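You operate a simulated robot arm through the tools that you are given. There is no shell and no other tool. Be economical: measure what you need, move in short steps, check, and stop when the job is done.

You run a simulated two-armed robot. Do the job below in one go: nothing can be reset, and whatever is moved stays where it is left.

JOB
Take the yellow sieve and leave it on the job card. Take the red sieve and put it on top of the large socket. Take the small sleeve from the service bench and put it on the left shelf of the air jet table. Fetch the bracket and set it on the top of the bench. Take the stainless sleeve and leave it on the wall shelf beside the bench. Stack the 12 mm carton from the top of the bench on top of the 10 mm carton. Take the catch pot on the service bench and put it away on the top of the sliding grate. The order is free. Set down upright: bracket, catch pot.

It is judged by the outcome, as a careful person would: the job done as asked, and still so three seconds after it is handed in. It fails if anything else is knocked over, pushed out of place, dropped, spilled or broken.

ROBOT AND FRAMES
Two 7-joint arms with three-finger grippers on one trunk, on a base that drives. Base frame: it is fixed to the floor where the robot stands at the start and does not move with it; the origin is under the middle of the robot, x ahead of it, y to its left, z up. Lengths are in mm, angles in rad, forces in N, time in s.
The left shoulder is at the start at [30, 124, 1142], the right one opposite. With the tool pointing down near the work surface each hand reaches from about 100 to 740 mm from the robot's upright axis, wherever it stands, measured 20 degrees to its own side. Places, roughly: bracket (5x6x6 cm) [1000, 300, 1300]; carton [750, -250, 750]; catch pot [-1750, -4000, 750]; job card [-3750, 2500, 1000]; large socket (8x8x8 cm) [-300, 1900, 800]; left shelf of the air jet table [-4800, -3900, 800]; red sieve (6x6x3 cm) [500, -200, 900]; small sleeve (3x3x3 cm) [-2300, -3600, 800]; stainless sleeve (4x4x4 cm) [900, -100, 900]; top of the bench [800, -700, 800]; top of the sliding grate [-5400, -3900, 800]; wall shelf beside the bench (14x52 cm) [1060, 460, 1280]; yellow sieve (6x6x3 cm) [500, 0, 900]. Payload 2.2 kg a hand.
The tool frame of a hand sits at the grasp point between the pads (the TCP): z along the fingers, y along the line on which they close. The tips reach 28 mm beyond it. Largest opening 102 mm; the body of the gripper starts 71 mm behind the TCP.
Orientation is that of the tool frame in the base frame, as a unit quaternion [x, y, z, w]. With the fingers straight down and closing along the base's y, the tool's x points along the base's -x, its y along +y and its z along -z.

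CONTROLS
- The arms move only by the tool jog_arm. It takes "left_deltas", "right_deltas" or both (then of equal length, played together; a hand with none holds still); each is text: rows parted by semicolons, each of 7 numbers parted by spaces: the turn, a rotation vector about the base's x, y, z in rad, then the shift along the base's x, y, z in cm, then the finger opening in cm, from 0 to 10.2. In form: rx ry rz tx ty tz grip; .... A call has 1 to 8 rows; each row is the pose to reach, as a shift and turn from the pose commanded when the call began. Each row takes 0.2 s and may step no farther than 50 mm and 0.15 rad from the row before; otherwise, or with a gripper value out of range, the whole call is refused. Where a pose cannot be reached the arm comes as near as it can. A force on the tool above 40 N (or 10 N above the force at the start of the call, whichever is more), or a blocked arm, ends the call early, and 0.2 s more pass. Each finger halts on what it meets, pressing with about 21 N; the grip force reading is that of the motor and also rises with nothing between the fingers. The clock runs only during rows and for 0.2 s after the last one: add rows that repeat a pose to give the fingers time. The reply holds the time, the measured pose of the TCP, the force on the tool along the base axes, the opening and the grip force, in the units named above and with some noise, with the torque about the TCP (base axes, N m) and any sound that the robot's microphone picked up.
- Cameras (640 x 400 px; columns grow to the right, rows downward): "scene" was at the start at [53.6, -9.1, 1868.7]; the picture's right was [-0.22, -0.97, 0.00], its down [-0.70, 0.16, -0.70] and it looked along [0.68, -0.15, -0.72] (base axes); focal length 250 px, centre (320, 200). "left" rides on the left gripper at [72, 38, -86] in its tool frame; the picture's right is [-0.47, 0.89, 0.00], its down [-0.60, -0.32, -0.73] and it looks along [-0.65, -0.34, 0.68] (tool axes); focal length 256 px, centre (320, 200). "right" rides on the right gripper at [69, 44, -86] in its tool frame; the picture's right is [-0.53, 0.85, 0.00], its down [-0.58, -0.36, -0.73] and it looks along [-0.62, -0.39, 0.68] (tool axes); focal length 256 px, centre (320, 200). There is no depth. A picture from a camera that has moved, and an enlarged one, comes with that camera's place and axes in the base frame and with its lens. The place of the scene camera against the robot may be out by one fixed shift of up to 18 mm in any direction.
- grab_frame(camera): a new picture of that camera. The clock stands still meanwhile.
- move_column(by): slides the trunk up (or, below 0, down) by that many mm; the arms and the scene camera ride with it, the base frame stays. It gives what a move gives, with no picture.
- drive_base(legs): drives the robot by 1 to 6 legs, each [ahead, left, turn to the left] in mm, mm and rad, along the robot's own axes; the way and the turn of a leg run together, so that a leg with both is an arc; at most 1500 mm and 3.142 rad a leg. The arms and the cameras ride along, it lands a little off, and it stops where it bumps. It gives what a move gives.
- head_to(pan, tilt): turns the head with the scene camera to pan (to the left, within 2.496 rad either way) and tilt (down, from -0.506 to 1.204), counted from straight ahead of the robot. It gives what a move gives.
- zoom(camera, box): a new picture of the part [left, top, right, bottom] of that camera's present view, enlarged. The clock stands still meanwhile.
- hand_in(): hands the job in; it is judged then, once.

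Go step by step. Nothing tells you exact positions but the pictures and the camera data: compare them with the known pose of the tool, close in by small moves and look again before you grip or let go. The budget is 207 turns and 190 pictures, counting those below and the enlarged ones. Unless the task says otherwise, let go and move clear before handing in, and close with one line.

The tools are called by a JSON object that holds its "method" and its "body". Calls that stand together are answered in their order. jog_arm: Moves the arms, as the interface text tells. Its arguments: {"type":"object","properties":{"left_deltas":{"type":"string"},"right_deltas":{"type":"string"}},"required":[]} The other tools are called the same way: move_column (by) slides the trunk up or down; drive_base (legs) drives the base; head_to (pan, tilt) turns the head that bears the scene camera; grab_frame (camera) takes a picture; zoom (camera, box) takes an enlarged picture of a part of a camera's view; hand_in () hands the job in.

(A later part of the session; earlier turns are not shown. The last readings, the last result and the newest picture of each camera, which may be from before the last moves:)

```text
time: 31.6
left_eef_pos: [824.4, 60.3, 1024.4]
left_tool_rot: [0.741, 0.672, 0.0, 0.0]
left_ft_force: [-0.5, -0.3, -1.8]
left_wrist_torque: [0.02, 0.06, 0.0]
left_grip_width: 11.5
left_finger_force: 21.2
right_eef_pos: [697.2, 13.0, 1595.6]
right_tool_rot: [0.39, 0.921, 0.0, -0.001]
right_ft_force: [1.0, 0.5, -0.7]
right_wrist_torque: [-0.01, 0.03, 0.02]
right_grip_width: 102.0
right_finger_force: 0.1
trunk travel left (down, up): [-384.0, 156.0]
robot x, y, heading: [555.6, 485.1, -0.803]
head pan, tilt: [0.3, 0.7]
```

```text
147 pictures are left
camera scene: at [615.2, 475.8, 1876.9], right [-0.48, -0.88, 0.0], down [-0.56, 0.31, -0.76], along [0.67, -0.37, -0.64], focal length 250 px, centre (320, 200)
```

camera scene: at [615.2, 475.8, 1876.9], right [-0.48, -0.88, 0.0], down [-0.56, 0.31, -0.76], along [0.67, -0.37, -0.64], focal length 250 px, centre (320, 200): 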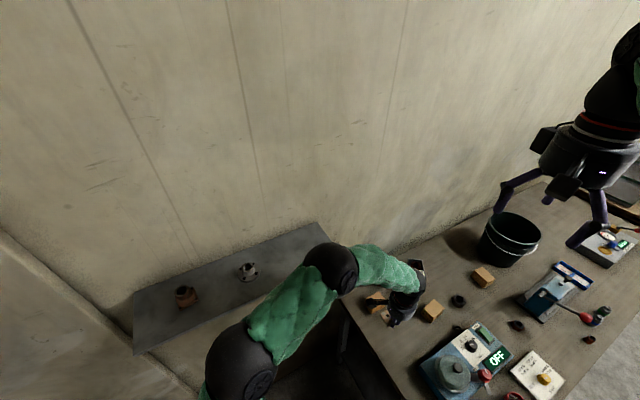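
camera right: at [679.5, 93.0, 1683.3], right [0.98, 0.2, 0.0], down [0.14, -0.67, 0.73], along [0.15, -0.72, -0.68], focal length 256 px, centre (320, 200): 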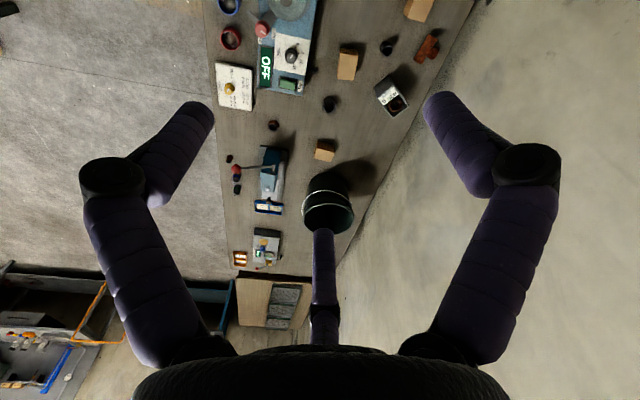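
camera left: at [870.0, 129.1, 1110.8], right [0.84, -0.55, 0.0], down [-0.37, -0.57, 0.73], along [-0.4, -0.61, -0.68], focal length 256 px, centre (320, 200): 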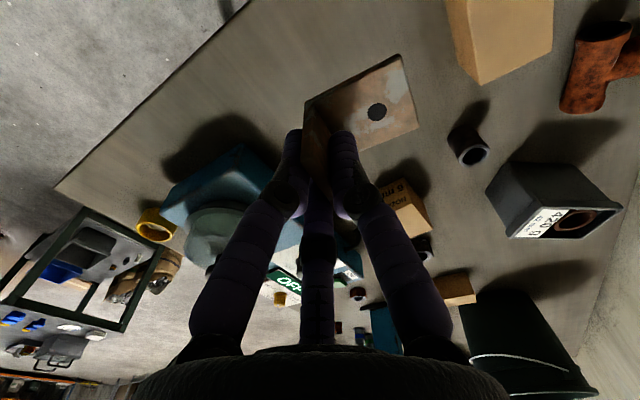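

{"method": "jog_arm", "body": {"left_deltas": "0 0 0 0 0 -4.5 0.5; 0 0 0 0 0 -9 0.5; 0 0 0 0 0 -9 0.5"}}

{"method": "grab_frame", "body": {"camera": "left"}}

{"method": "zoom", "body": {"camera": "scene", "box": [340, 240, 460, 340]}}

```text
time: 32.4
left_eef_pos: [823.9, 64.3, 934.9]
left_tool_rot: [0.741, 0.672, -0.001, 0.0]
left_ft_force: [0.1, -0.3, -0.8]
left_wrist_torque: [0.05, 0.02, 0.04]
left_grip_width: 11.7
left_finger_force: 21.0
right_eef_pos: [695.4, 13.7, 1596.6]
right_tool_rot: [0.391, 0.921, 0.0, 0.0]
right_ft_force: [0.1, 0.1, -1.4]
right_wrist_torque: [0.0, -0.02, 0.04]
right_grip_width: 101.8
right_finger_force: 0.0
trunk travel left (down, up): [-384.0, 156.0]
robot x, y, heading: [552.5, 489.4, -0.801]
head pan, tilt: [0.3, 0.7]
```

```text
146 pictures are left
camera left: at [869.6, 130.7, 1020.9], right [0.84, -0.55, 0.0], down [-0.38, -0.57, 0.73], along [-0.4, -0.61, -0.68], focal length 256 px, centre (320, 200)
```

left: 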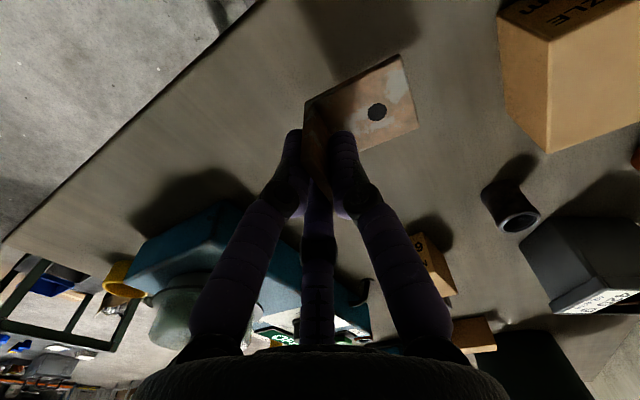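

```text
4.00 times, centred on (400, 290) of scene
camera zoom: at [614.2, 476.9, 1877.0], right [-0.48, -0.88, 0.0], down [-0.56, 0.31, -0.77], along [0.67, -0.37, -0.64], focal length 1000 px, centre (0, -160)
```

zoom: 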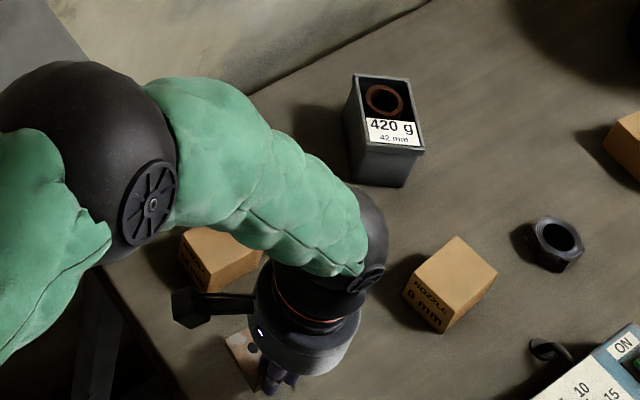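

{"method": "jog_arm", "body": {"left_deltas": "0 0 0 0 0 -2 0.5; 0 0 0 0 0 -2.8 0.5; 0 0 0 0 0 -3.2 0.5; 0 0 0 0 0 -3.6 0.5; 0 0 0 0 0 -4.0 0.5; 0 0 0 0 0 -4.4 0.5; 0 0 0 0 0 -4.8 0.5; 0 0 0 0 0 -5.1 0.5"}}

{"method": "grab_frame", "body": {"camera": "left"}}

```text
time: 34.2
left_eef_pos: [822.5, 61.9, 886.3]
left_tool_rot: [0.74, 0.672, -0.002, 0.003]
left_ft_force: [-3.5, -4.4, 16.9]
left_wrist_torque: [-0.16, 0.1, -0.02]
left_grip_width: 11.8
left_finger_force: 21.5
right_eef_pos: [695.3, 14.9, 1597.2]
right_tool_rot: [0.391, 0.92, 0.0, 0.001]
right_ft_force: [-0.1, 0.8, -0.6]
right_wrist_torque: [0.01, -0.01, -0.02]
right_grip_width: 101.8
right_finger_force: 0.1
trunk travel left (down, up): [-384.0, 156.0]
robot x, y, heading: [557.5, 487.2, -0.803]
head pan, tilt: [0.3, 0.7]
```

```text
144 pictures are left
camera left: at [869.1, 129.8, 972.2], right [0.84, -0.55, 0.0], down [-0.38, -0.57, 0.73], along [-0.4, -0.62, -0.68], focal length 256 px, centre (320, 200)
```

left: 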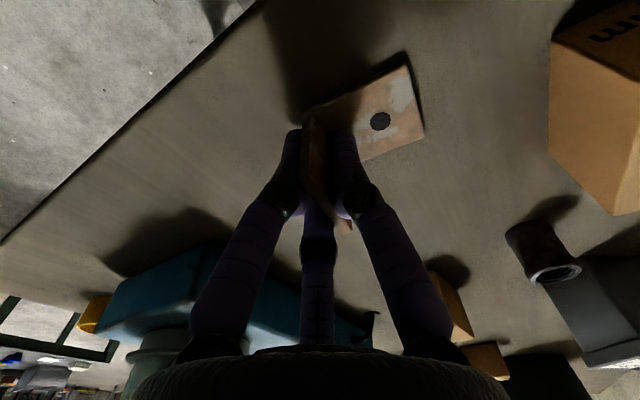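

Contact with the bench (17 N). Release and rise straight up.

{"method": "jog_arm", "body": {"left_deltas": "0 0 0 0 0 0.3 0.8; 0 0 0 0 0 0.3 2.5; 0 0 0 0 0 0.3 5; 0 0 0 0 0 0.3 5; 0 0 0 0 0 4 5; 0 0 0 0 0 9 5; 0 0 0 0 0 14 5; 0 0 0 0 0 19 6"}}

{"method": "grab_frame", "body": {"camera": "left"}}

```text
time: 36.0
left_eef_pos: [821.6, 66.8, 1076.9]
left_tool_rot: [0.741, 0.671, 0.0, -0.001]
left_ft_force: [-0.6, 0.5, -0.2]
left_wrist_torque: [-0.01, -0.01, 0.0]
left_grip_width: 59.8
left_finger_force: 0.0
right_eef_pos: [694.7, 15.0, 1596.9]
right_tool_rot: [0.39, 0.921, -0.001, 0.001]
right_ft_force: [0.7, 0.4, -0.8]
right_wrist_torque: [-0.01, -0.02, 0.01]
right_grip_width: 102.2
right_finger_force: 0.1
trunk travel left (down, up): [-384.0, 156.0]
robot x, y, heading: [559.0, 486.3, -0.808]
head pan, tilt: [0.3, 0.7]
```

```text
143 pictures are left
camera left: at [867.2, 132.9, 1163.2], right [0.84, -0.55, 0.0], down [-0.37, -0.57, 0.73], along [-0.4, -0.61, -0.68], focal length 256 px, centre (320, 200)
```

left: 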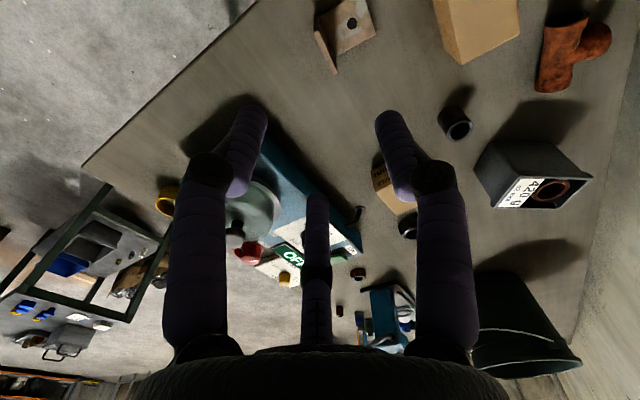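

Bracket stands upright on the bench. Next, the stainless sleeve at about (915,−95): move the left hand above it.

{"method": "jog_arm", "body": {"left_deltas": "0 0 0 2.4 -4 0 6; 0 0 0 4.7 -8 -1 6; 0 0 0 7 -12 -3 6; 0 0 0 9.3 -16 -6 6; 0 0 0 9.3 -16 -9 6; 0 0 0 9.3 -16 -9 6"}}

{"method": "grab_frame", "body": {"camera": "left"}}

{"method": "zoom", "body": {"camera": "scene", "box": [340, 200, 500, 320]}}

```text
refused: row 3 steps farther than a row can; nothing moved
```

```text
142 pictures are left
camera left: at [867.2, 132.9, 1163.2], right [0.84, -0.55, 0.0], down [-0.37, -0.57, 0.73], along [-0.4, -0.61, -0.68], focal length 256 px, centre (320, 200)
```

left: 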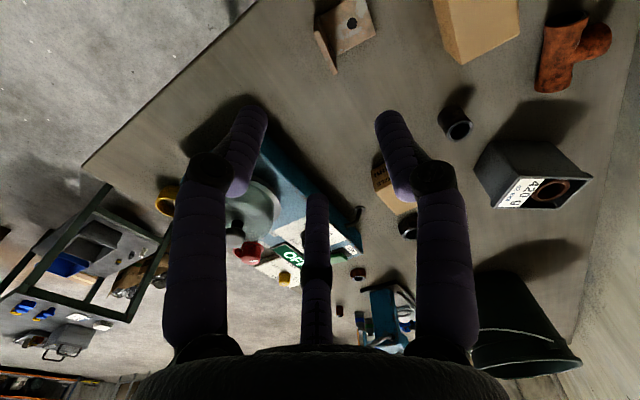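

```text
3.33 times, centred on (420, 260) of scene
camera zoom: at [613.9, 477.9, 1877.0], right [-0.48, -0.88, 0.0], down [-0.56, 0.31, -0.77], along [0.67, -0.37, -0.64], focal length 833 px, centre (-13, 0)
```

zoom: 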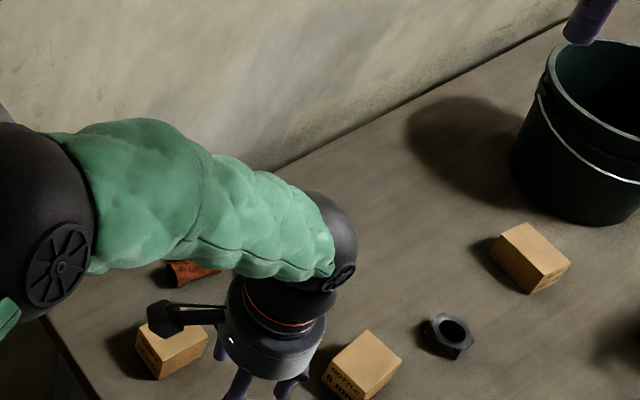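

{"method": "jog_arm", "body": {"left_deltas": "0 0 0 2.4 -4 0 6; 0 0 0 4.7 -8 -1 6; 0 0 0 7 -12 -2 6; 0 0 0 9.3 -16 -3 6; 0 0 0 9.3 -16 -7 6; 0 0 0 9.3 -16 -9 6; 0 0 0 9.3 -16 -9 6"}}

{"method": "grab_frame", "body": {"camera": "left"}}

{"method": "zoom", "body": {"camera": "scene", "box": [340, 200, 500, 320]}}

```text
time: 37.6
left_eef_pos: [917.4, -95.5, 985.3]
left_tool_rot: [0.74, 0.672, -0.001, 0.001]
left_ft_force: [-0.4, -0.8, -0.1]
left_wrist_torque: [0.02, 0.0, 0.0]
left_grip_width: 60.0
left_finger_force: 0.0
right_eef_pos: [696.4, 14.2, 1596.1]
right_tool_rot: [0.39, 0.921, 0.0, 0.0]
right_ft_force: [0.6, -0.6, -0.4]
right_wrist_torque: [0.0, 0.02, 0.02]
right_grip_width: 101.9
right_finger_force: 0.1
trunk travel left (down, up): [-384.0, 156.0]
robot x, y, heading: [557.2, 485.7, -0.803]
head pan, tilt: [0.3, 0.7]
```

```text
140 pictures are left
camera left: at [963.9, -29.3, 1070.8], right [0.84, -0.55, 0.0], down [-0.38, -0.57, 0.73], along [-0.4, -0.61, -0.68], focal length 256 px, centre (320, 200)
```

left: 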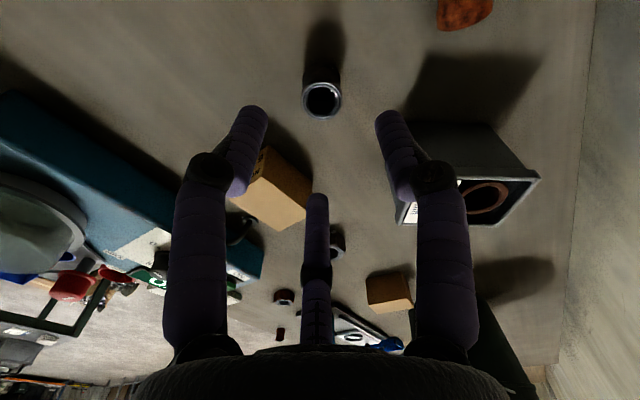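

```text
3.33 times, centred on (420, 260) of scene
camera zoom: at [614.3, 476.3, 1877.0], right [-0.48, -0.88, 0.0], down [-0.56, 0.31, -0.76], along [0.67, -0.37, -0.64], focal length 833 px, centre (-13, 0)
```

zoom: 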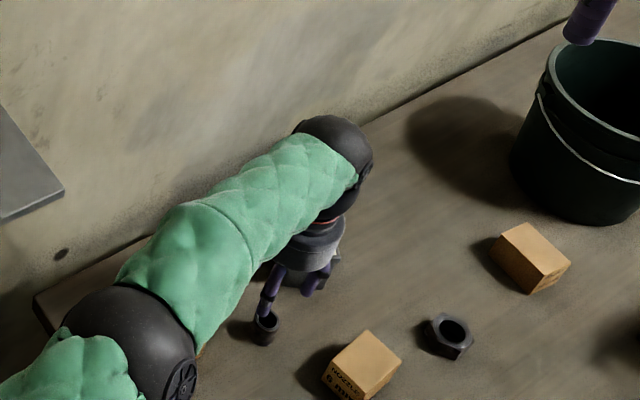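

Sleeve top ring at (916,−104). Correct, descend, and close.

{"method": "jog_arm", "body": {"left_deltas": "0 0 0 -0.2 -0.9 -2 6; 0 0 0 -0.2 -0.9 -6.5 6; 0 0 0 -0.2 -0.9 -10.5 6; 0 0 0 -0.2 -0.9 -10.5 4; 0 0 0 -0.2 -0.9 -10.5 2.4; 0 0 0 -0.2 -0.9 -10.5 1.5; 0 0 0 -0.2 -0.9 -10.5 1.5"}}

{"method": "grab_frame", "body": {"camera": "left"}}

```text
time: 39.2
left_eef_pos: [903.3, -83.5, 887.6]
left_tool_rot: [0.741, 0.672, 0.0, 0.001]
left_ft_force: [0.0, -1.0, -0.2]
left_wrist_torque: [0.0, 0.01, 0.01]
left_grip_width: 15.0
left_finger_force: 0.1
left hand out of reach, approached as far as the arm can: row 1, 2, 3, 4, 5, 6, 7
right_eef_pos: [696.9, 13.8, 1597.0]
right_tool_rot: [0.39, 0.921, 0.0, -0.001]
right_ft_force: [-0.3, -0.2, 0.3]
right_wrist_torque: [-0.01, -0.02, -0.04]
right_grip_width: 102.0
right_finger_force: 0.0
trunk travel left (down, up): [-384.0, 156.0]
robot x, y, heading: [551.9, 483.3, -0.807]
head pan, tilt: [0.3, 0.7]
```

```text
138 pictures are left
camera left: at [949.3, -16.0, 973.2], right [0.84, -0.55, 0.0], down [-0.37, -0.57, 0.73], along [-0.4, -0.61, -0.68], focal length 256 px, centre (320, 200)
```

left: 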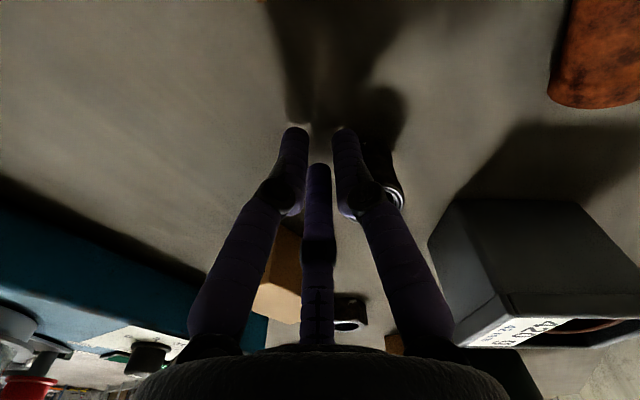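

The sleeve is just out of reach at this height, the hand stopping short of it. I'll back off upward and bring the base nearer.

{"method": "jog_arm", "body": {"left_deltas": "0 0 0 -1.6 1.8 2 1.5; 0 0 0 -1.8 2 6 2; 0 0 0 -1.8 2 10.5 4; 0 0 0 -1.8 2 15 6; 0 0 0 -1.8 2 19 6"}}

{"method": "drive_base", "body": {"legs": [[60, 25, 0]]}}

{"method": "grab_frame", "body": {"camera": "left"}}

```text
time: 40.4
left_eef_pos: [886.5, -65.3, 1074.3]
left_tool_rot: [0.741, 0.671, 0.0, 0.0]
left_ft_force: [-0.4, 0.2, 0.0]
left_wrist_torque: [0.0, -0.02, 0.01]
left_grip_width: 59.9
left_finger_force: 0.1
right_eef_pos: [696.1, 14.5, 1596.6]
right_tool_rot: [0.39, 0.921, 0.0, -0.001]
right_ft_force: [1.0, -0.2, 0.2]
right_wrist_torque: [-0.01, -0.02, -0.01]
right_grip_width: 102.1
right_finger_force: 0.0
trunk travel left (down, up): [-384.0, 156.0]
robot x, y, heading: [556.4, 484.9, -0.801]
head pan, tilt: [0.3, 0.7]
```

```text
time: 41.4
left_eef_pos: [945.7, -91.0, 1073.9]
left_tool_rot: [0.741, 0.671, -0.001, 0.0]
left_ft_force: [-0.2, 0.0, -1.0]
left_wrist_torque: [0.03, 0.0, -0.06]
left_grip_width: 60.0
left_finger_force: 0.1
right_eef_pos: [756.5, -12.3, 1595.6]
right_tool_rot: [0.391, 0.92, 0.0, -0.001]
right_ft_force: [1.1, -1.4, -0.4]
right_wrist_torque: [0.05, 0.03, -0.02]
right_grip_width: 102.1
right_finger_force: 0.0
trunk travel left (down, up): [-384.0, 156.0]
robot x, y, heading: [611.8, 463.4, -0.807]
head pan, tilt: [0.3, 0.7]
```

```text
137 pictures are left
camera left: at [991.5, -24.1, 1160.2], right [0.84, -0.55, 0.0], down [-0.37, -0.57, 0.73], along [-0.4, -0.61, -0.68], focal length 256 px, centre (320, 200)
```

left: 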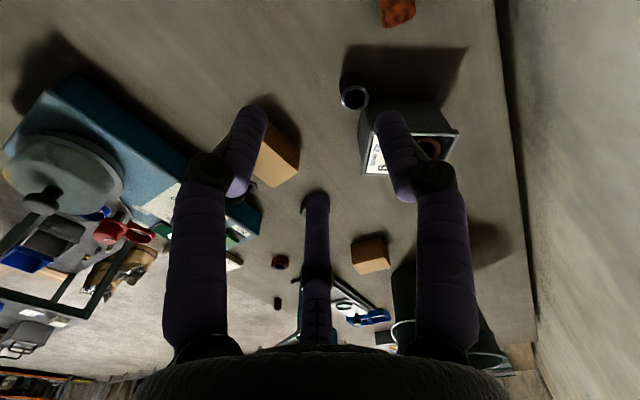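

{"method": "grab_frame", "body": {"camera": "scene"}}

{"method": "zoom", "body": {"camera": "left", "box": [320, 40, 480, 180]}}

```text
136 pictures are left
camera scene: at [674.6, 451.2, 1876.9], right [-0.48, -0.88, 0.0], down [-0.56, 0.31, -0.76], along [0.67, -0.37, -0.65], focal length 250 px, centre (320, 200)
```

scene: 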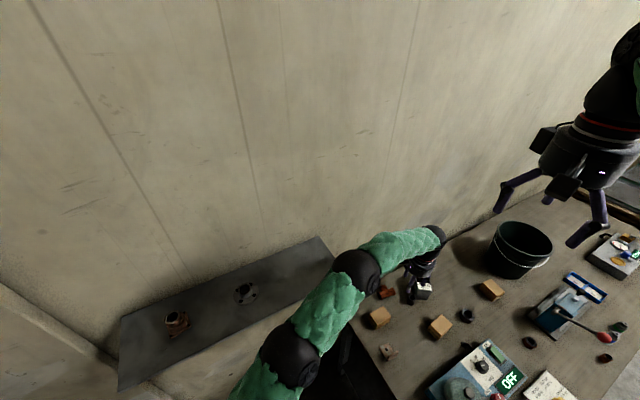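

```text
2.86 times, centred on (400, 110) of left
camera zoom: at [991.5, -24.1, 1160.2], right [0.84, -0.55, 0.0], down [-0.37, -0.57, 0.73], along [-0.4, -0.61, -0.68], focal length 731 px, centre (91, 457)
```

zoom: 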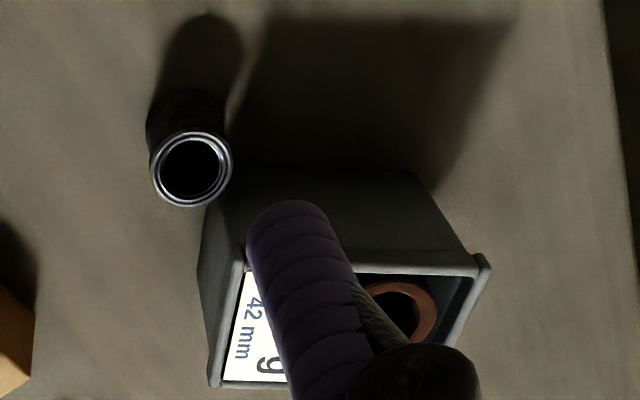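

The sleeve slid to about (952,−150), still upright beside the bin. I'll raise the hand and turn the robot right so the left arm has better reach.

{"method": "jog_arm", "body": {"left_deltas": "0 0 0 -2 2 4.5 6; 0 0 0 -4 4 9 6; 0 0 0 -6 6 12 6"}}

{"method": "drive_base", "body": {"legs": [[0, 0, -0.5]]}}

{"method": "head_to", "body": {"pan": 0.3, "tilt": 0.8}}

{"method": "grab_frame", "body": {"camera": "scene"}}

```text
refused: row 1 steps farther than a row can; nothing moved
```

```text
time: 43.2
left_eef_pos: [635.8, -180.5, 1075.0]
left_tool_rot: [0.885, 0.465, -0.002, 0.001]
left_ft_force: [0.3, 0.1, 1.3]
left_wrist_torque: [-0.03, 0.0, 0.02]
left_grip_width: 59.9
left_finger_force: 0.2
right_eef_pos: [508.5, -19.0, 1596.1]
right_tool_rot: [0.609, 0.793, -0.001, 0.001]
right_ft_force: [-0.1, -0.4, -0.3]
right_wrist_torque: [0.01, -0.02, 0.01]
right_grip_width: 101.9
right_finger_force: 0.0
trunk travel left (down, up): [-384.0, 156.0]
robot x, y, heading: [616.7, 459.1, -1.31]
head pan, tilt: [0.3, 0.7]
```

```text
time: 43.9
left_eef_pos: [636.6, -182.2, 1073.2]
left_tool_rot: [0.885, 0.465, -0.001, 0.0]
left_ft_force: [-0.3, 0.0, -0.5]
left_wrist_torque: [-0.02, 0.03, 0.01]
left_grip_width: 59.9
left_finger_force: 0.0
right_eef_pos: [508.2, -19.4, 1595.8]
right_tool_rot: [0.608, 0.794, 0.0, 0.0]
right_ft_force: [-0.4, 0.5, -0.9]
right_wrist_torque: [-0.04, 0.04, -0.03]
right_grip_width: 102.1
right_finger_force: 0.0
trunk travel left (down, up): [-384.0, 156.0]
robot x, y, heading: [618.0, 465.2, -1.307]
head pan, tilt: [0.3, 0.799]
```

```text
134 pictures are left
camera scene: at [654.5, 432.0, 1868.7], right [-0.85, -0.53, 0.0], down [-0.38, 0.61, -0.7], along [0.37, -0.59, -0.72], focal length 250 px, centre (320, 200)
```

scene: 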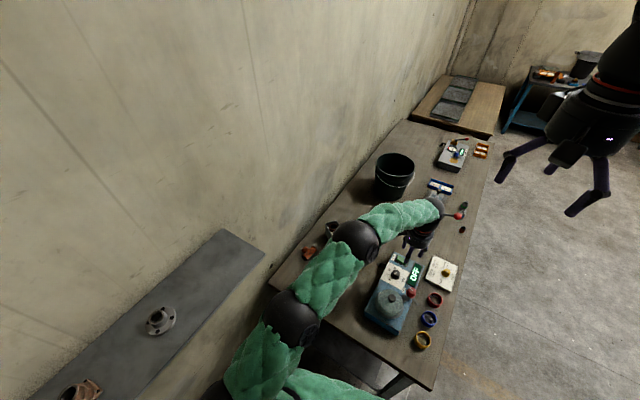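

Hand orientation is now right for gripping beside the bin. Move above the sleeve and look.

{"method": "jog_arm", "body": {"left_deltas": "0 0 0 4.5 0.5 0 5; 0 0 0 9 1 0 5; 0 0 0 13.5 1.5 0 5; 0 0 0 18 2 0 5; 0 0 0 22.5 2.5 0 5; 0 0 0 27 3 0 5; 0 0 0 31 3.4 -1 5; 0 0 0 31 3.4 -4 5"}}

{"method": "grab_frame", "body": {"camera": "left"}}

```text
time: 45.6
left_eef_pos: [945.6, -149.8, 1033.8]
left_tool_rot: [0.885, 0.465, 0.001, 0.0]
left_ft_force: [0.6, 0.2, 0.2]
left_wrist_torque: [0.06, -0.04, -0.02]
left_grip_width: 49.7
left_finger_force: 0.0
right_eef_pos: [507.9, -21.0, 1596.6]
right_tool_rot: [0.609, 0.793, 0.001, -0.001]
right_ft_force: [-0.5, 0.3, -0.4]
right_wrist_torque: [0.02, -0.02, -0.02]
right_grip_width: 101.7
right_finger_force: 0.1
trunk travel left (down, up): [-384.0, 156.0]
robot x, y, heading: [615.1, 463.4, -1.31]
head pan, tilt: [0.3, 0.799]
```

```text
133 pictures are left
camera left: at [1019.6, -113.1, 1119.7], right [0.46, -0.89, 0.0], down [-0.6, -0.32, 0.73], along [-0.65, -0.34, -0.68], focal length 256 px, centre (320, 200)
```

left: 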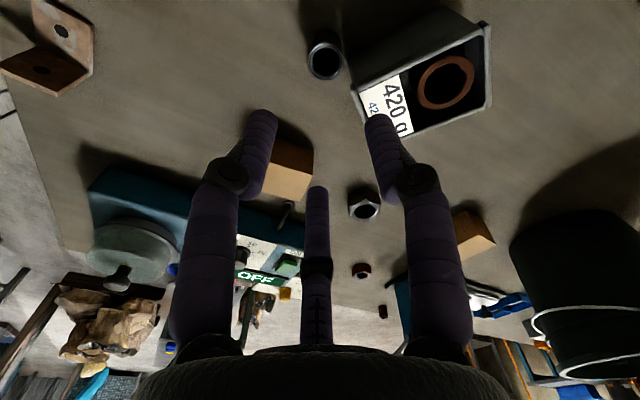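

{"method": "jog_arm", "body": {"left_deltas": "0 0 0 0.5 -0.3 -3 5; 0 0 0 0.5 -0.3 -7.5 5; 0 0 0 0.5 -0.3 -11 5; 0 0 0 0.5 -0.3 -11 5"}}

{"method": "grab_frame", "body": {"camera": "left"}}

```text
time: 46.6
left_eef_pos: [951.5, -151.5, 923.5]
left_tool_rot: [0.886, 0.464, 0.0, -0.001]
left_ft_force: [-0.6, -0.7, -1.0]
left_wrist_torque: [-0.01, 0.0, 0.01]
left_grip_width: 50.1
left_finger_force: 0.0
right_eef_pos: [509.5, -19.7, 1597.6]
right_tool_rot: [0.609, 0.793, 0.0, -0.001]
right_ft_force: [-0.4, 0.4, 0.2]
right_wrist_torque: [-0.02, -0.01, -0.02]
right_grip_width: 101.8
right_finger_force: 0.1
trunk travel left (down, up): [-384.0, 156.0]
robot x, y, heading: [615.6, 463.6, -1.308]
head pan, tilt: [0.3, 0.799]
```

```text
132 pictures are left
camera left: at [1023.9, -115.1, 1010.9], right [0.46, -0.89, 0.0], down [-0.6, -0.32, 0.73], along [-0.65, -0.34, -0.68], focal length 256 px, centre (320, 200)
```

left: 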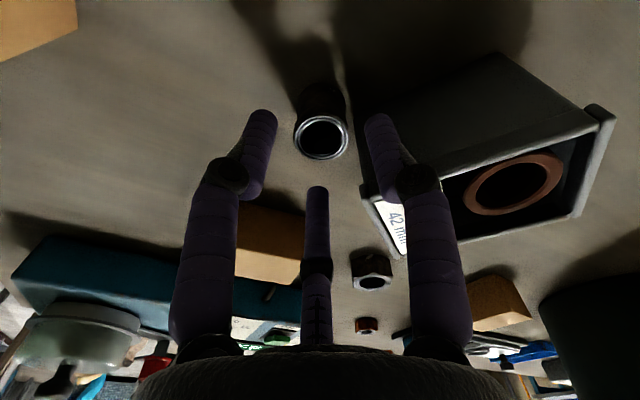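

{"method": "jog_arm", "body": {"left_deltas": "0 0 0 -0.1 -0.2 -1 4.4; 0 0 0 -0.1 -0.2 -3 4.4; 0 0 0 -0.1 -0.2 -4.5 4.4; 0 0 0 -0.1 -0.2 -4.5 3; 0 0 0 -0.1 -0.2 -4.5 1.8; 0 0 0 -0.1 -0.2 -4.5 1.8; 0 0 0 -0.1 -0.2 -4.5 1.8"}}

{"method": "grab_frame", "body": {"camera": "left"}}

```text
time: 48.2
left_eef_pos: [949.8, -151.3, 878.5]
left_tool_rot: [0.886, 0.464, 0.0, 0.001]
left_ft_force: [-0.3, -0.2, -0.2]
left_wrist_torque: [-0.02, 0.0, 0.03]
left_grip_width: 29.6
left_finger_force: 21.3
right_eef_pos: [508.9, -20.7, 1597.0]
right_tool_rot: [0.609, 0.793, 0.0, 0.0]
right_ft_force: [0.3, 0.1, -1.2]
right_wrist_torque: [-0.02, 0.01, 0.03]
right_grip_width: 101.9
right_finger_force: 0.1
trunk travel left (down, up): [-384.0, 156.0]
robot x, y, heading: [619.4, 466.7, -1.308]
head pan, tilt: [0.3, 0.799]
```

```text
131 pictures are left
camera left: at [1023.0, -115.8, 965.5], right [0.47, -0.89, 0.0], down [-0.6, -0.32, 0.73], along [-0.65, -0.34, -0.68], focal length 256 px, centre (320, 200)
```

left: 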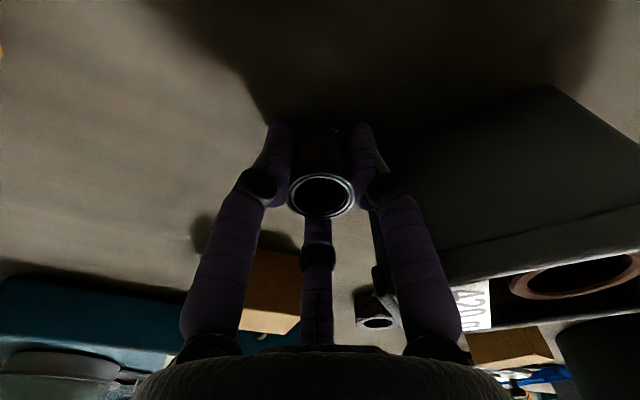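

Sleeve gripped (29.6 mm). Lift it clear, turning the hand so its camera will face away from the wall.

{"method": "jog_arm", "body": {"left_deltas": "0 0 0 0 0 2 1.8; 0 0 0 0 0 7 1.8; 0 0 0.14 0 0 12 1.8; 0 0 0.28 0 0 17 1.8; 0 0 0.42 0 0 22 1.8; 0 0 0.56 0 0 27 1.8; 0 0 0.7 0 0 32 1.8; 0 0 0.84 -1 2 36 1.8"}}

{"method": "jog_arm", "body": {"left_deltas": "0 0 0.1 0 0.5 4.5 1.8; 0 0 0.2 0 2 9 1.8; 0 0 0.3 0 4 13 1.8; 0 0 0.45 0 7 17 1.8; 0 0 0.45 0 12 17 1.8; 0 0 0.45 0 17 17 1.8; 0 0 0.45 0 22 17 1.8; 0 0 0.45 0 27 17 1.8"}}

{"method": "grab_frame", "body": {"camera": "scene"}}

```text
time: 50.0
left_eef_pos: [938.7, -131.9, 1241.9]
left_tool_rot: [0.617, 0.787, -0.001, 0.001]
left_ft_force: [0.4, 0.6, -1.4]
left_wrist_torque: [-0.01, -0.03, -0.01]
left_grip_width: 29.9
left_finger_force: 21.1
right_eef_pos: [508.6, -16.0, 1597.2]
right_tool_rot: [0.609, 0.794, -0.001, 0.001]
right_ft_force: [-0.8, 1.1, 0.0]
right_wrist_torque: [-0.05, 0.0, 0.01]
right_grip_width: 101.9
right_finger_force: 0.1
trunk travel left (down, up): [-384.0, 156.0]
robot x, y, heading: [617.2, 460.5, -1.31]
head pan, tilt: [0.3, 0.799]
```

```text
time: 51.9
left_eef_pos: [941.3, 140.5, 1409.0]
left_tool_rot: [0.428, 0.904, -0.001, 0.0]
left_ft_force: [-0.5, 0.0, -1.0]
left_wrist_torque: [-0.03, -0.01, 0.02]
left_grip_width: 29.6
left_finger_force: 20.6
right_eef_pos: [509.2, -16.3, 1597.2]
right_tool_rot: [0.609, 0.793, 0.0, 0.001]
right_ft_force: [0.2, 0.3, 0.0]
right_wrist_torque: [-0.05, 0.03, 0.02]
right_grip_width: 102.1
right_finger_force: 0.0
trunk travel left (down, up): [-384.0, 156.0]
robot x, y, heading: [617.1, 460.9, -1.307]
head pan, tilt: [0.3, 0.799]
```

```text
130 pictures are left
camera scene: at [654.8, 435.2, 1868.8], right [-0.85, -0.53, 0.0], down [-0.38, 0.61, -0.7], along [0.37, -0.59, -0.72], focal length 250 px, centre (320, 200)
```

scene: 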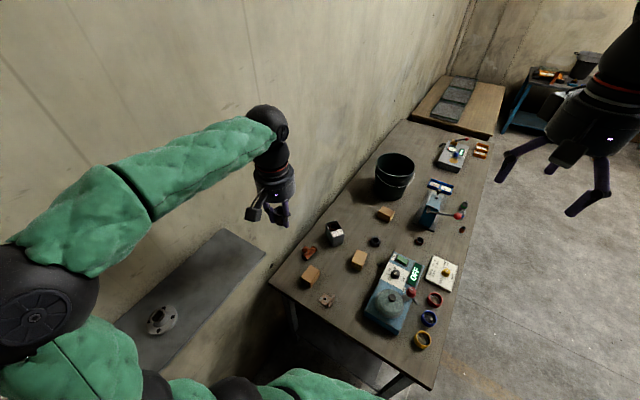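

{"method": "jog_arm", "body": {"left_deltas": "0 0 0 2.2 3.6 0 1.8; 0 0 0 4.4 7.2 0 1.8; 0 0 0 6.7 10.9 0 1.8; 0 0 0 8.9 14.5 0 1.8; 0 0 0 8.9 14.5 -4.5 1.8; 0 0 0 8.9 14.5 -7.5 1.8; 0 0 0 8.9 14.5 -7.5 1.8"}}

{"method": "grab_frame", "body": {"camera": "left"}}

{"method": "grab_frame", "body": {"camera": "scene"}}

```text
time: 53.5
left_eef_pos: [1027.9, 282.3, 1333.5]
left_tool_rot: [0.428, 0.904, 0.0, 0.0]
left_ft_force: [-0.1, 0.4, -1.5]
left_wrist_torque: [-0.01, 0.0, 0.02]
left_grip_width: 29.7
left_finger_force: 20.9
right_eef_pos: [509.7, -18.5, 1597.5]
right_tool_rot: [0.609, 0.793, 0.0, 0.001]
right_ft_force: [-0.6, -0.1, 0.4]
right_wrist_torque: [0.0, 0.01, 0.02]
right_grip_width: 102.1
right_finger_force: 0.2
trunk travel left (down, up): [-384.0, 156.0]
robot x, y, heading: [615.8, 464.2, -1.313]
head pan, tilt: [0.3, 0.799]
```

```text
129 pictures are left
camera left: at [1013.2, 361.0, 1420.3], right [0.98, 0.2, 0.0], down [0.14, -0.67, 0.73], along [0.15, -0.72, -0.68], focal length 256 px, centre (320, 200)
```

left: 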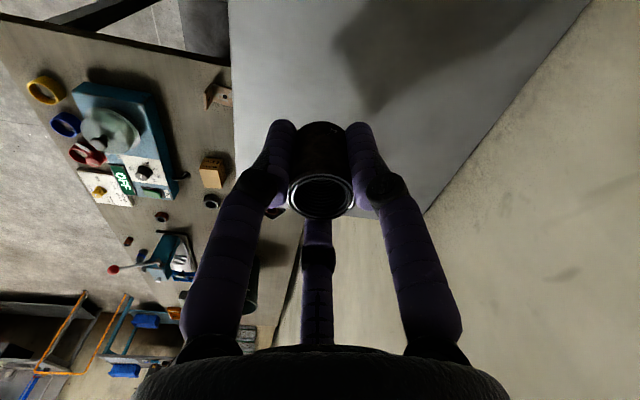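

```text
128 pictures are left
camera scene: at [654.5, 432.4, 1868.7], right [-0.85, -0.53, 0.0], down [-0.38, 0.61, -0.7], along [0.37, -0.59, -0.72], focal length 250 px, centre (320, 200)
```

scene: 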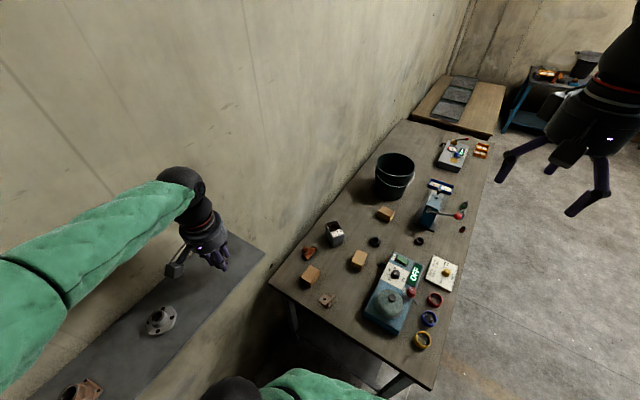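

{"method": "jog_arm", "body": {"left_deltas": "0 0 0 0 0 -1.2 1.8; 0 0 0 0 0 -1.9 1.8; 0 0 0 0 0 -2.3 1.8; 0 0 0 0 0 -2.6 1.8; 0 0 0 0 0 -2.9 1.8; 0 0 0 0 0 -3.1 1.8"}}

```text
time: 54.9
left_eef_pos: [1029.4, 282.3, 1301.7]
left_tool_rot: [0.428, 0.904, 0.0, 0.001]
left_ft_force: [-0.6, -0.1, -1.8]
left_wrist_torque: [-0.01, 0.0, -0.03]
left_grip_width: 29.5
left_finger_force: 21.9
right_eef_pos: [508.3, -19.8, 1596.5]
right_tool_rot: [0.609, 0.793, 0.0, 0.0]
right_ft_force: [-0.1, 0.1, 0.7]
right_wrist_torque: [0.0, 0.02, -0.06]
right_grip_width: 102.1
right_finger_force: 0.1
trunk travel left (down, up): [-384.0, 156.0]
robot x, y, heading: [616.1, 464.2, -1.311]
head pan, tilt: [0.3, 0.799]
```

{"method": "jog_arm", "body": {"left_deltas": "0 0 0 0 0 -0.3 1.8; 0 0 0 0 0 -0.6 1.8; 0 0 0 0 0 -0.9 1.8; 0 0 0 0 0 -0.9 1.8"}}

{"method": "grab_frame", "body": {"camera": "left"}}

```text
time: 56.0
left_eef_pos: [1030.1, 281.3, 1297.3]
left_tool_rot: [0.426, 0.905, -0.003, 0.005]
left_ft_force: [-4.9, 1.1, 13.3]
left_wrist_torque: [0.2, 0.53, 0.08]
left_grip_width: 29.4
left_finger_force: 21.3
right_eef_pos: [507.6, -19.0, 1596.2]
right_tool_rot: [0.608, 0.794, 0.001, 0.001]
right_ft_force: [-1.2, -0.6, -0.3]
right_wrist_torque: [0.01, 0.02, 0.0]
right_grip_width: 101.9
right_finger_force: 0.1
trunk travel left (down, up): [-384.0, 156.0]
robot x, y, heading: [617.5, 461.4, -1.306]
head pan, tilt: [0.3, 0.799]
stopped in row 4 (left hand): the force on the tool passed its limit at 42 N (the readings are from after the stop); the commanded pose is now the measured one
```

```text
127 pictures are left
camera left: at [1013.1, 361.2, 1383.4], right [0.98, 0.2, 0.0], down [0.13, -0.66, 0.74], along [0.15, -0.72, -0.67], focal length 256 px, centre (320, 200)
```

left: 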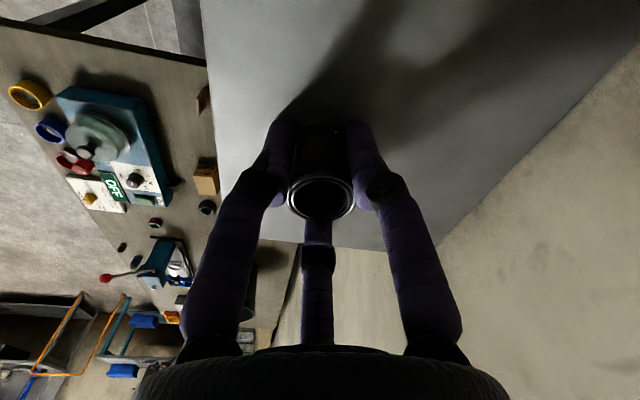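

Contact on the shelf. Release and rise.

{"method": "jog_arm", "body": {"left_deltas": "0 0 0 0 0 0.1 2.4; 0 0 0 0 0 0.1 4; 0 0 0 0 0 0.1 5.5; 0 0 0 0 0 4 5.5; 0 0 0 0 0 8 5.5; 0 0 0 0 0 12 5.5"}}

{"method": "grab_frame", "body": {"camera": "left"}}

```text
time: 57.4
left_eef_pos: [1029.2, 279.8, 1415.6]
left_tool_rot: [0.427, 0.904, -0.002, 0.003]
left_ft_force: [-0.9, -0.8, 0.1]
left_wrist_torque: [-0.03, -0.03, 0.04]
left_grip_width: 55.1
left_finger_force: 0.0
right_eef_pos: [509.1, -17.7, 1596.2]
right_tool_rot: [0.609, 0.793, 0.0, 0.0]
right_ft_force: [-0.2, 0.4, -0.4]
right_wrist_torque: [0.0, -0.01, 0.02]
right_grip_width: 102.1
right_finger_force: 0.0
trunk travel left (down, up): [-384.0, 156.0]
robot x, y, heading: [611.4, 462.7, -1.309]
head pan, tilt: [0.3, 0.799]
```

```text
126 pictures are left
camera left: at [1012.6, 359.1, 1501.3], right [0.98, 0.2, 0.0], down [0.14, -0.66, 0.74], along [0.15, -0.72, -0.68], focal length 256 px, centre (320, 200)
```

left: 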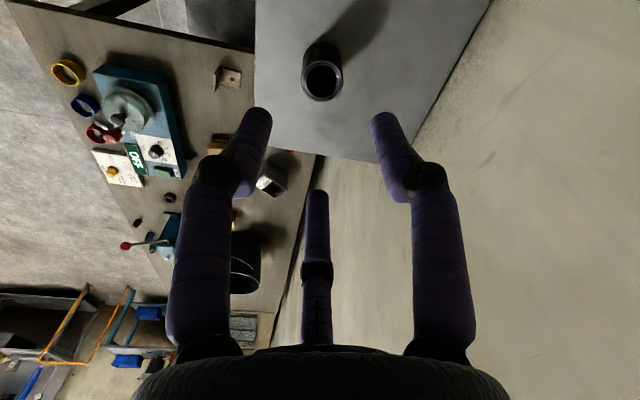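

Sleeve stands on the shelf. Next the 12 mm carton: move the left hand out over it.

{"method": "jog_arm", "body": {"left_deltas": "0 0 0 -1.5 -4.4 0 8; 0 0 0 -3 -8.8 0 10; 0 0 0 -4.5 -13.2 0 10; 0 0 0 -6 -17.6 -1 10; 0 0 0 -7.5 -22 -2 10; 0 0 0 -8.7 -25.8 -4 10; 0 0 0 -8.7 -25.8 -8.5 10; 0 0 0 -8.7 -25.8 -13 10"}}

{"method": "jog_arm", "body": {"left_deltas": "0 0 0 0 0 -4.5 10; 0 0 0 0 0 -9 10; 0 0 0 0 0 -13.5 10; 0 0 0 0 0 -18 10; 0 0 0 0 0 -22 10; 0 0 0 0 0 -22 10"}}

{"method": "grab_frame", "body": {"camera": "left"}}

{"method": "zoom", "body": {"camera": "scene", "box": [250, 180, 410, 340]}}

```text
time: 59.2
left_eef_pos: [944.0, 21.2, 1284.6]
left_tool_rot: [0.427, 0.904, -0.002, 0.005]
left_ft_force: [-0.1, -0.1, 0.2]
left_wrist_torque: [0.02, 0.05, 0.01]
left_grip_width: 100.0
left_finger_force: 0.1
right_eef_pos: [509.0, -20.6, 1595.1]
right_tool_rot: [0.61, 0.793, 0.0, -0.001]
right_ft_force: [0.1, -0.5, -1.1]
right_wrist_torque: [0.01, -0.02, 0.03]
right_grip_width: 102.0
right_finger_force: 0.0
trunk travel left (down, up): [-384.0, 156.0]
robot x, y, heading: [616.7, 460.4, -1.309]
head pan, tilt: [0.3, 0.799]
```

```text
time: 60.6
left_eef_pos: [945.3, 24.3, 1067.0]
left_tool_rot: [0.427, 0.904, -0.004, 0.004]
left_ft_force: [-0.6, -0.2, 0.1]
left_wrist_torque: [0.0, 0.0, 0.0]
left_grip_width: 100.0
left_finger_force: 0.1
right_eef_pos: [507.6, -19.6, 1596.0]
right_tool_rot: [0.609, 0.793, 0.0, -0.001]
right_ft_force: [-0.1, -0.5, -0.2]
right_wrist_torque: [-0.04, 0.0, -0.01]
right_grip_width: 101.9
right_finger_force: 0.1
trunk travel left (down, up): [-384.0, 156.0]
robot x, y, heading: [616.5, 459.0, -1.31]
head pan, tilt: [0.3, 0.799]
```

```text
125 pictures are left
camera left: at [928.7, 103.3, 1152.6], right [0.98, 0.2, 0.0], down [0.14, -0.66, 0.74], along [0.15, -0.72, -0.68], focal length 256 px, centre (320, 200)
```

left: 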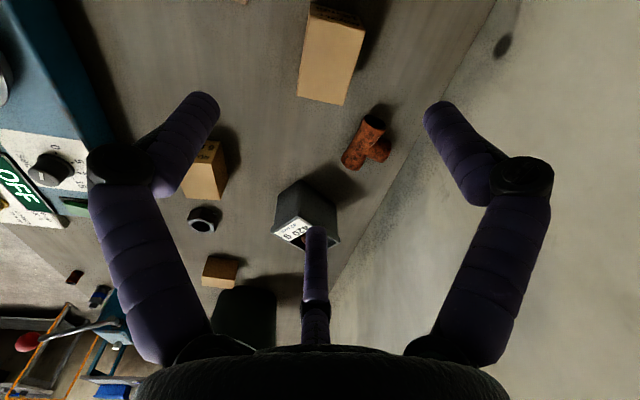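

```text
2.50 times, centred on (330, 260) of scene
camera zoom: at [654.4, 432.6, 1868.7], right [-0.85, -0.53, 0.0], down [-0.38, 0.61, -0.7], along [0.37, -0.59, -0.72], focal length 625 px, centre (295, 50)
```

zoom: 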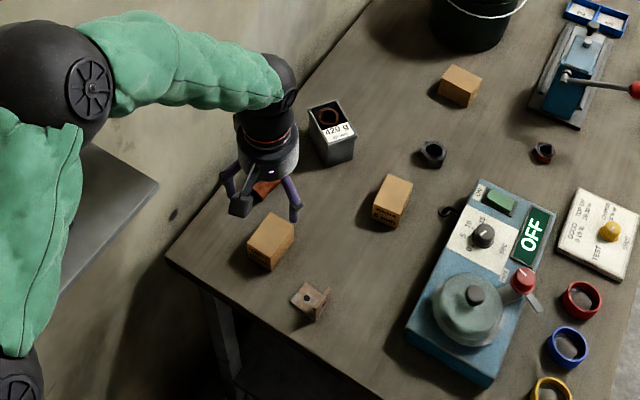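

Carton top is x 929–981, y −23–48, square to the bench. I'll turn the hand so the single finger meets its +x face, then descend partway and check.

{"method": "jog_arm", "body": {"left_deltas": "0 0 -0.14 0 -0.3 0 10.2; 0 0 -0.28 -0.1 -0.6 0 10.2; 0 0 -0.42 -0.2 -1 0 10.2; 0 0 -0.56 -0.2 -1.2 -2 10.2; 0 0 -0.68 -0.2 -1.2 -6 10.2; 0 0 -0.68 -0.2 -1.2 -10 10.2; 0 0 -0.68 -0.2 -1.2 -10 10.2"}}

{"method": "grab_frame", "body": {"camera": "left"}}

{"method": "zoom", "body": {"camera": "scene", "box": [260, 210, 370, 320]}}

```text
time: 62.2
left_eef_pos: [941.7, 11.5, 966.7]
left_tool_rot: [0.705, 0.709, -0.003, 0.003]
left_ft_force: [0.1, 0.3, 0.5]
left_wrist_torque: [-0.04, -0.01, -0.01]
left_grip_width: 102.1
left_finger_force: 0.0
right_eef_pos: [508.6, -19.6, 1595.9]
right_tool_rot: [0.609, 0.793, 0.0, 0.0]
right_ft_force: [-0.2, 0.1, 0.5]
right_wrist_torque: [0.0, 0.01, -0.01]
right_grip_width: 102.3
right_finger_force: 0.1
trunk travel left (down, up): [-384.0, 156.0]
robot x, y, heading: [614.3, 463.7, -1.305]
head pan, tilt: [0.3, 0.799]
```

```text
123 pictures are left
camera left: at [979.2, 84.0, 1053.0], right [0.89, -0.46, 0.0], down [-0.31, -0.6, 0.74], along [-0.34, -0.66, -0.68], focal length 256 px, centre (320, 200)
```

left: 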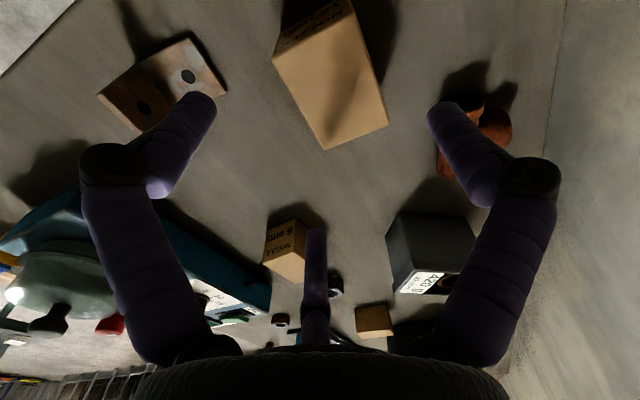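

```text
3.64 times, centred on (315, 265) of scene
camera zoom: at [654.2, 432.9, 1868.8], right [-0.85, -0.53, 0.0], down [-0.38, 0.61, -0.7], along [0.37, -0.59, -0.72], focal length 909 px, centre (338, -36)
```

zoom: 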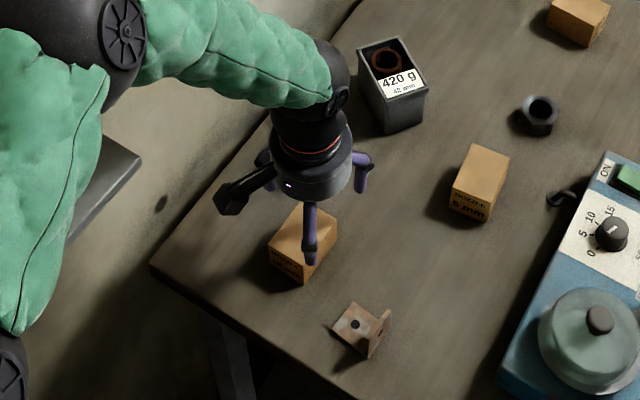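

Geometry confirmed (centre (954,12), top z≈891). Descend and grip the carton.

{"method": "jog_arm", "body": {"left_deltas": "0 0 0 0 0.1 -4 10.2; 0 0 0 0 0.1 -8.1 10.2; 0 0 0 0 0.1 -8.1 9; 0 0 0 0 0.1 -8.1 8; 0 0 0 0 0.1 -8.1 7; 0 0 0 0 0.1 -8.1 6.5; 0 0 0 0 0.1 -8.1 6.5"}}

{"method": "grab_frame", "body": {"camera": "left"}}

```text
time: 63.8
left_eef_pos: [941.1, 14.1, 885.6]
left_tool_rot: [0.704, 0.71, -0.004, 0.002]
left_ft_force: [-0.2, -0.6, 0.2]
left_wrist_torque: [-0.01, -0.01, 0.04]
left_grip_width: 65.7
left_finger_force: 0.2
right_eef_pos: [508.6, -19.6, 1596.6]
right_tool_rot: [0.608, 0.794, 0.0, 0.0]
right_ft_force: [-0.8, 0.5, -0.6]
right_wrist_torque: [-0.01, -0.01, 0.0]
right_grip_width: 102.3
right_finger_force: 0.1
trunk travel left (down, up): [-384.0, 156.0]
robot x, y, heading: [617.9, 465.0, -1.311]
head pan, tilt: [0.3, 0.799]
```

```text
121 pictures are left
camera left: at [978.6, 85.2, 970.5], right [0.89, -0.46, 0.0], down [-0.31, -0.6, 0.74], along [-0.34, -0.66, -0.68], focal length 256 px, centre (320, 200)
```

left: 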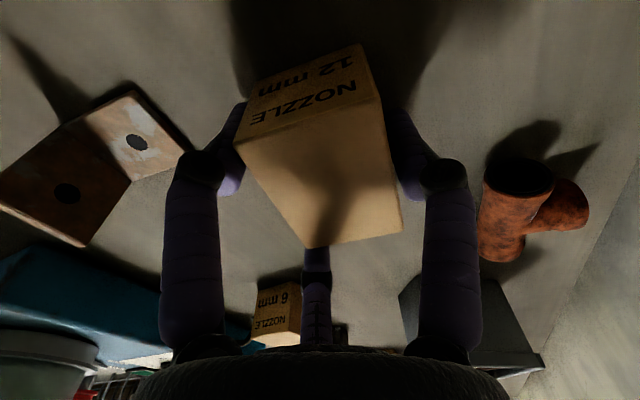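

{"method": "jog_arm", "body": {"left_deltas": "0 0 0 0 0 0 6; 0 0 0 0 0 0 5; 0 0 0 0 0 0 4.5; 0 0 0 0 0 0 4.5; 0 0 0 0 0 0 4.5"}}

{"method": "grab_frame", "body": {"camera": "left"}}

```text
time: 65.0
left_eef_pos: [940.6, 12.6, 884.2]
left_tool_rot: [0.704, 0.71, -0.003, 0.003]
left_ft_force: [0.4, 1.4, 4.4]
left_wrist_torque: [0.1, -0.06, 0.07]
left_grip_width: 62.3
left_finger_force: 21.1
right_eef_pos: [508.5, -19.7, 1595.1]
right_tool_rot: [0.609, 0.793, 0.0, -0.001]
right_ft_force: [0.2, -1.1, 0.1]
right_wrist_torque: [-0.02, -0.01, 0.0]
right_grip_width: 102.2
right_finger_force: 0.1
trunk travel left (down, up): [-384.0, 156.0]
robot x, y, heading: [615.3, 463.4, -1.304]
head pan, tilt: [0.3, 0.799]
```

```text
120 pictures are left
camera left: at [978.6, 85.3, 970.8], right [0.89, -0.46, 0.0], down [-0.31, -0.6, 0.74], along [-0.33, -0.66, -0.68], focal length 256 px, centre (320, 200)
```

left: 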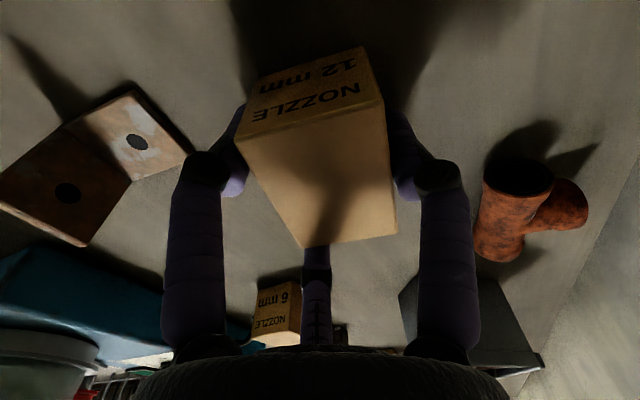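

Gripped at 62 mm. Lift and check that it hangs level.

{"method": "jog_arm", "body": {"left_deltas": "0 0 0 0 0 1.5 4.5; 0 0 0 0 0 6 4.5; 0 0 0 0 0 11 4.5; 0 0 0 0 0 16 4.5; 0 0 0 0 0 16 4.5"}}

{"method": "grab_frame", "body": {"camera": "left"}}

{"method": "zoom", "body": {"camera": "scene", "box": [250, 180, 410, 340]}}

```text
time: 66.2
left_eef_pos: [940.5, 13.6, 1044.2]
left_tool_rot: [0.704, 0.71, -0.003, 0.002]
left_ft_force: [-0.1, -0.4, -0.8]
left_wrist_torque: [0.02, 0.0, -0.02]
left_grip_width: 62.6
left_finger_force: 21.0
right_eef_pos: [509.2, -19.9, 1594.4]
right_tool_rot: [0.609, 0.793, 0.0, -0.001]
right_ft_force: [-0.4, -0.7, -0.7]
right_wrist_torque: [0.05, 0.02, -0.02]
right_grip_width: 102.3
right_finger_force: 0.1
trunk travel left (down, up): [-384.0, 156.0]
robot x, y, heading: [618.4, 464.4, -1.31]
head pan, tilt: [0.3, 0.799]
```

```text
119 pictures are left
camera left: at [979.0, 84.6, 1130.7], right [0.89, -0.46, 0.0], down [-0.31, -0.6, 0.74], along [-0.34, -0.66, -0.68], focal length 256 px, centre (320, 200)
```

left: 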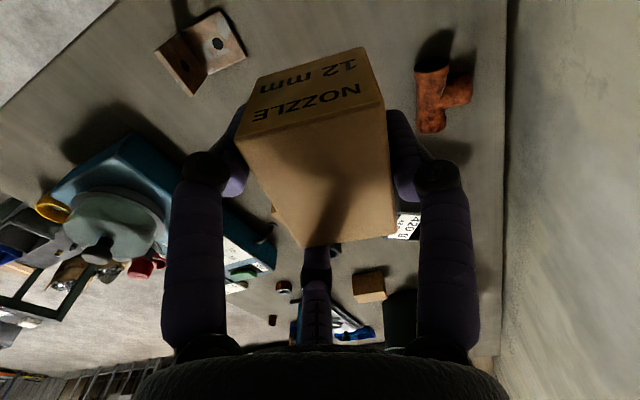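

```text
2.50 times, centred on (330, 260) of scene
camera zoom: at [655.3, 431.0, 1868.6], right [-0.85, -0.53, 0.0], down [-0.38, 0.61, -0.7], along [0.37, -0.59, -0.72], focal length 625 px, centre (295, 50)
```

zoom: 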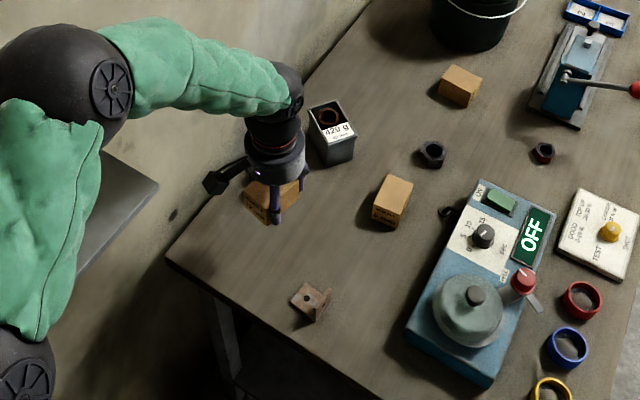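

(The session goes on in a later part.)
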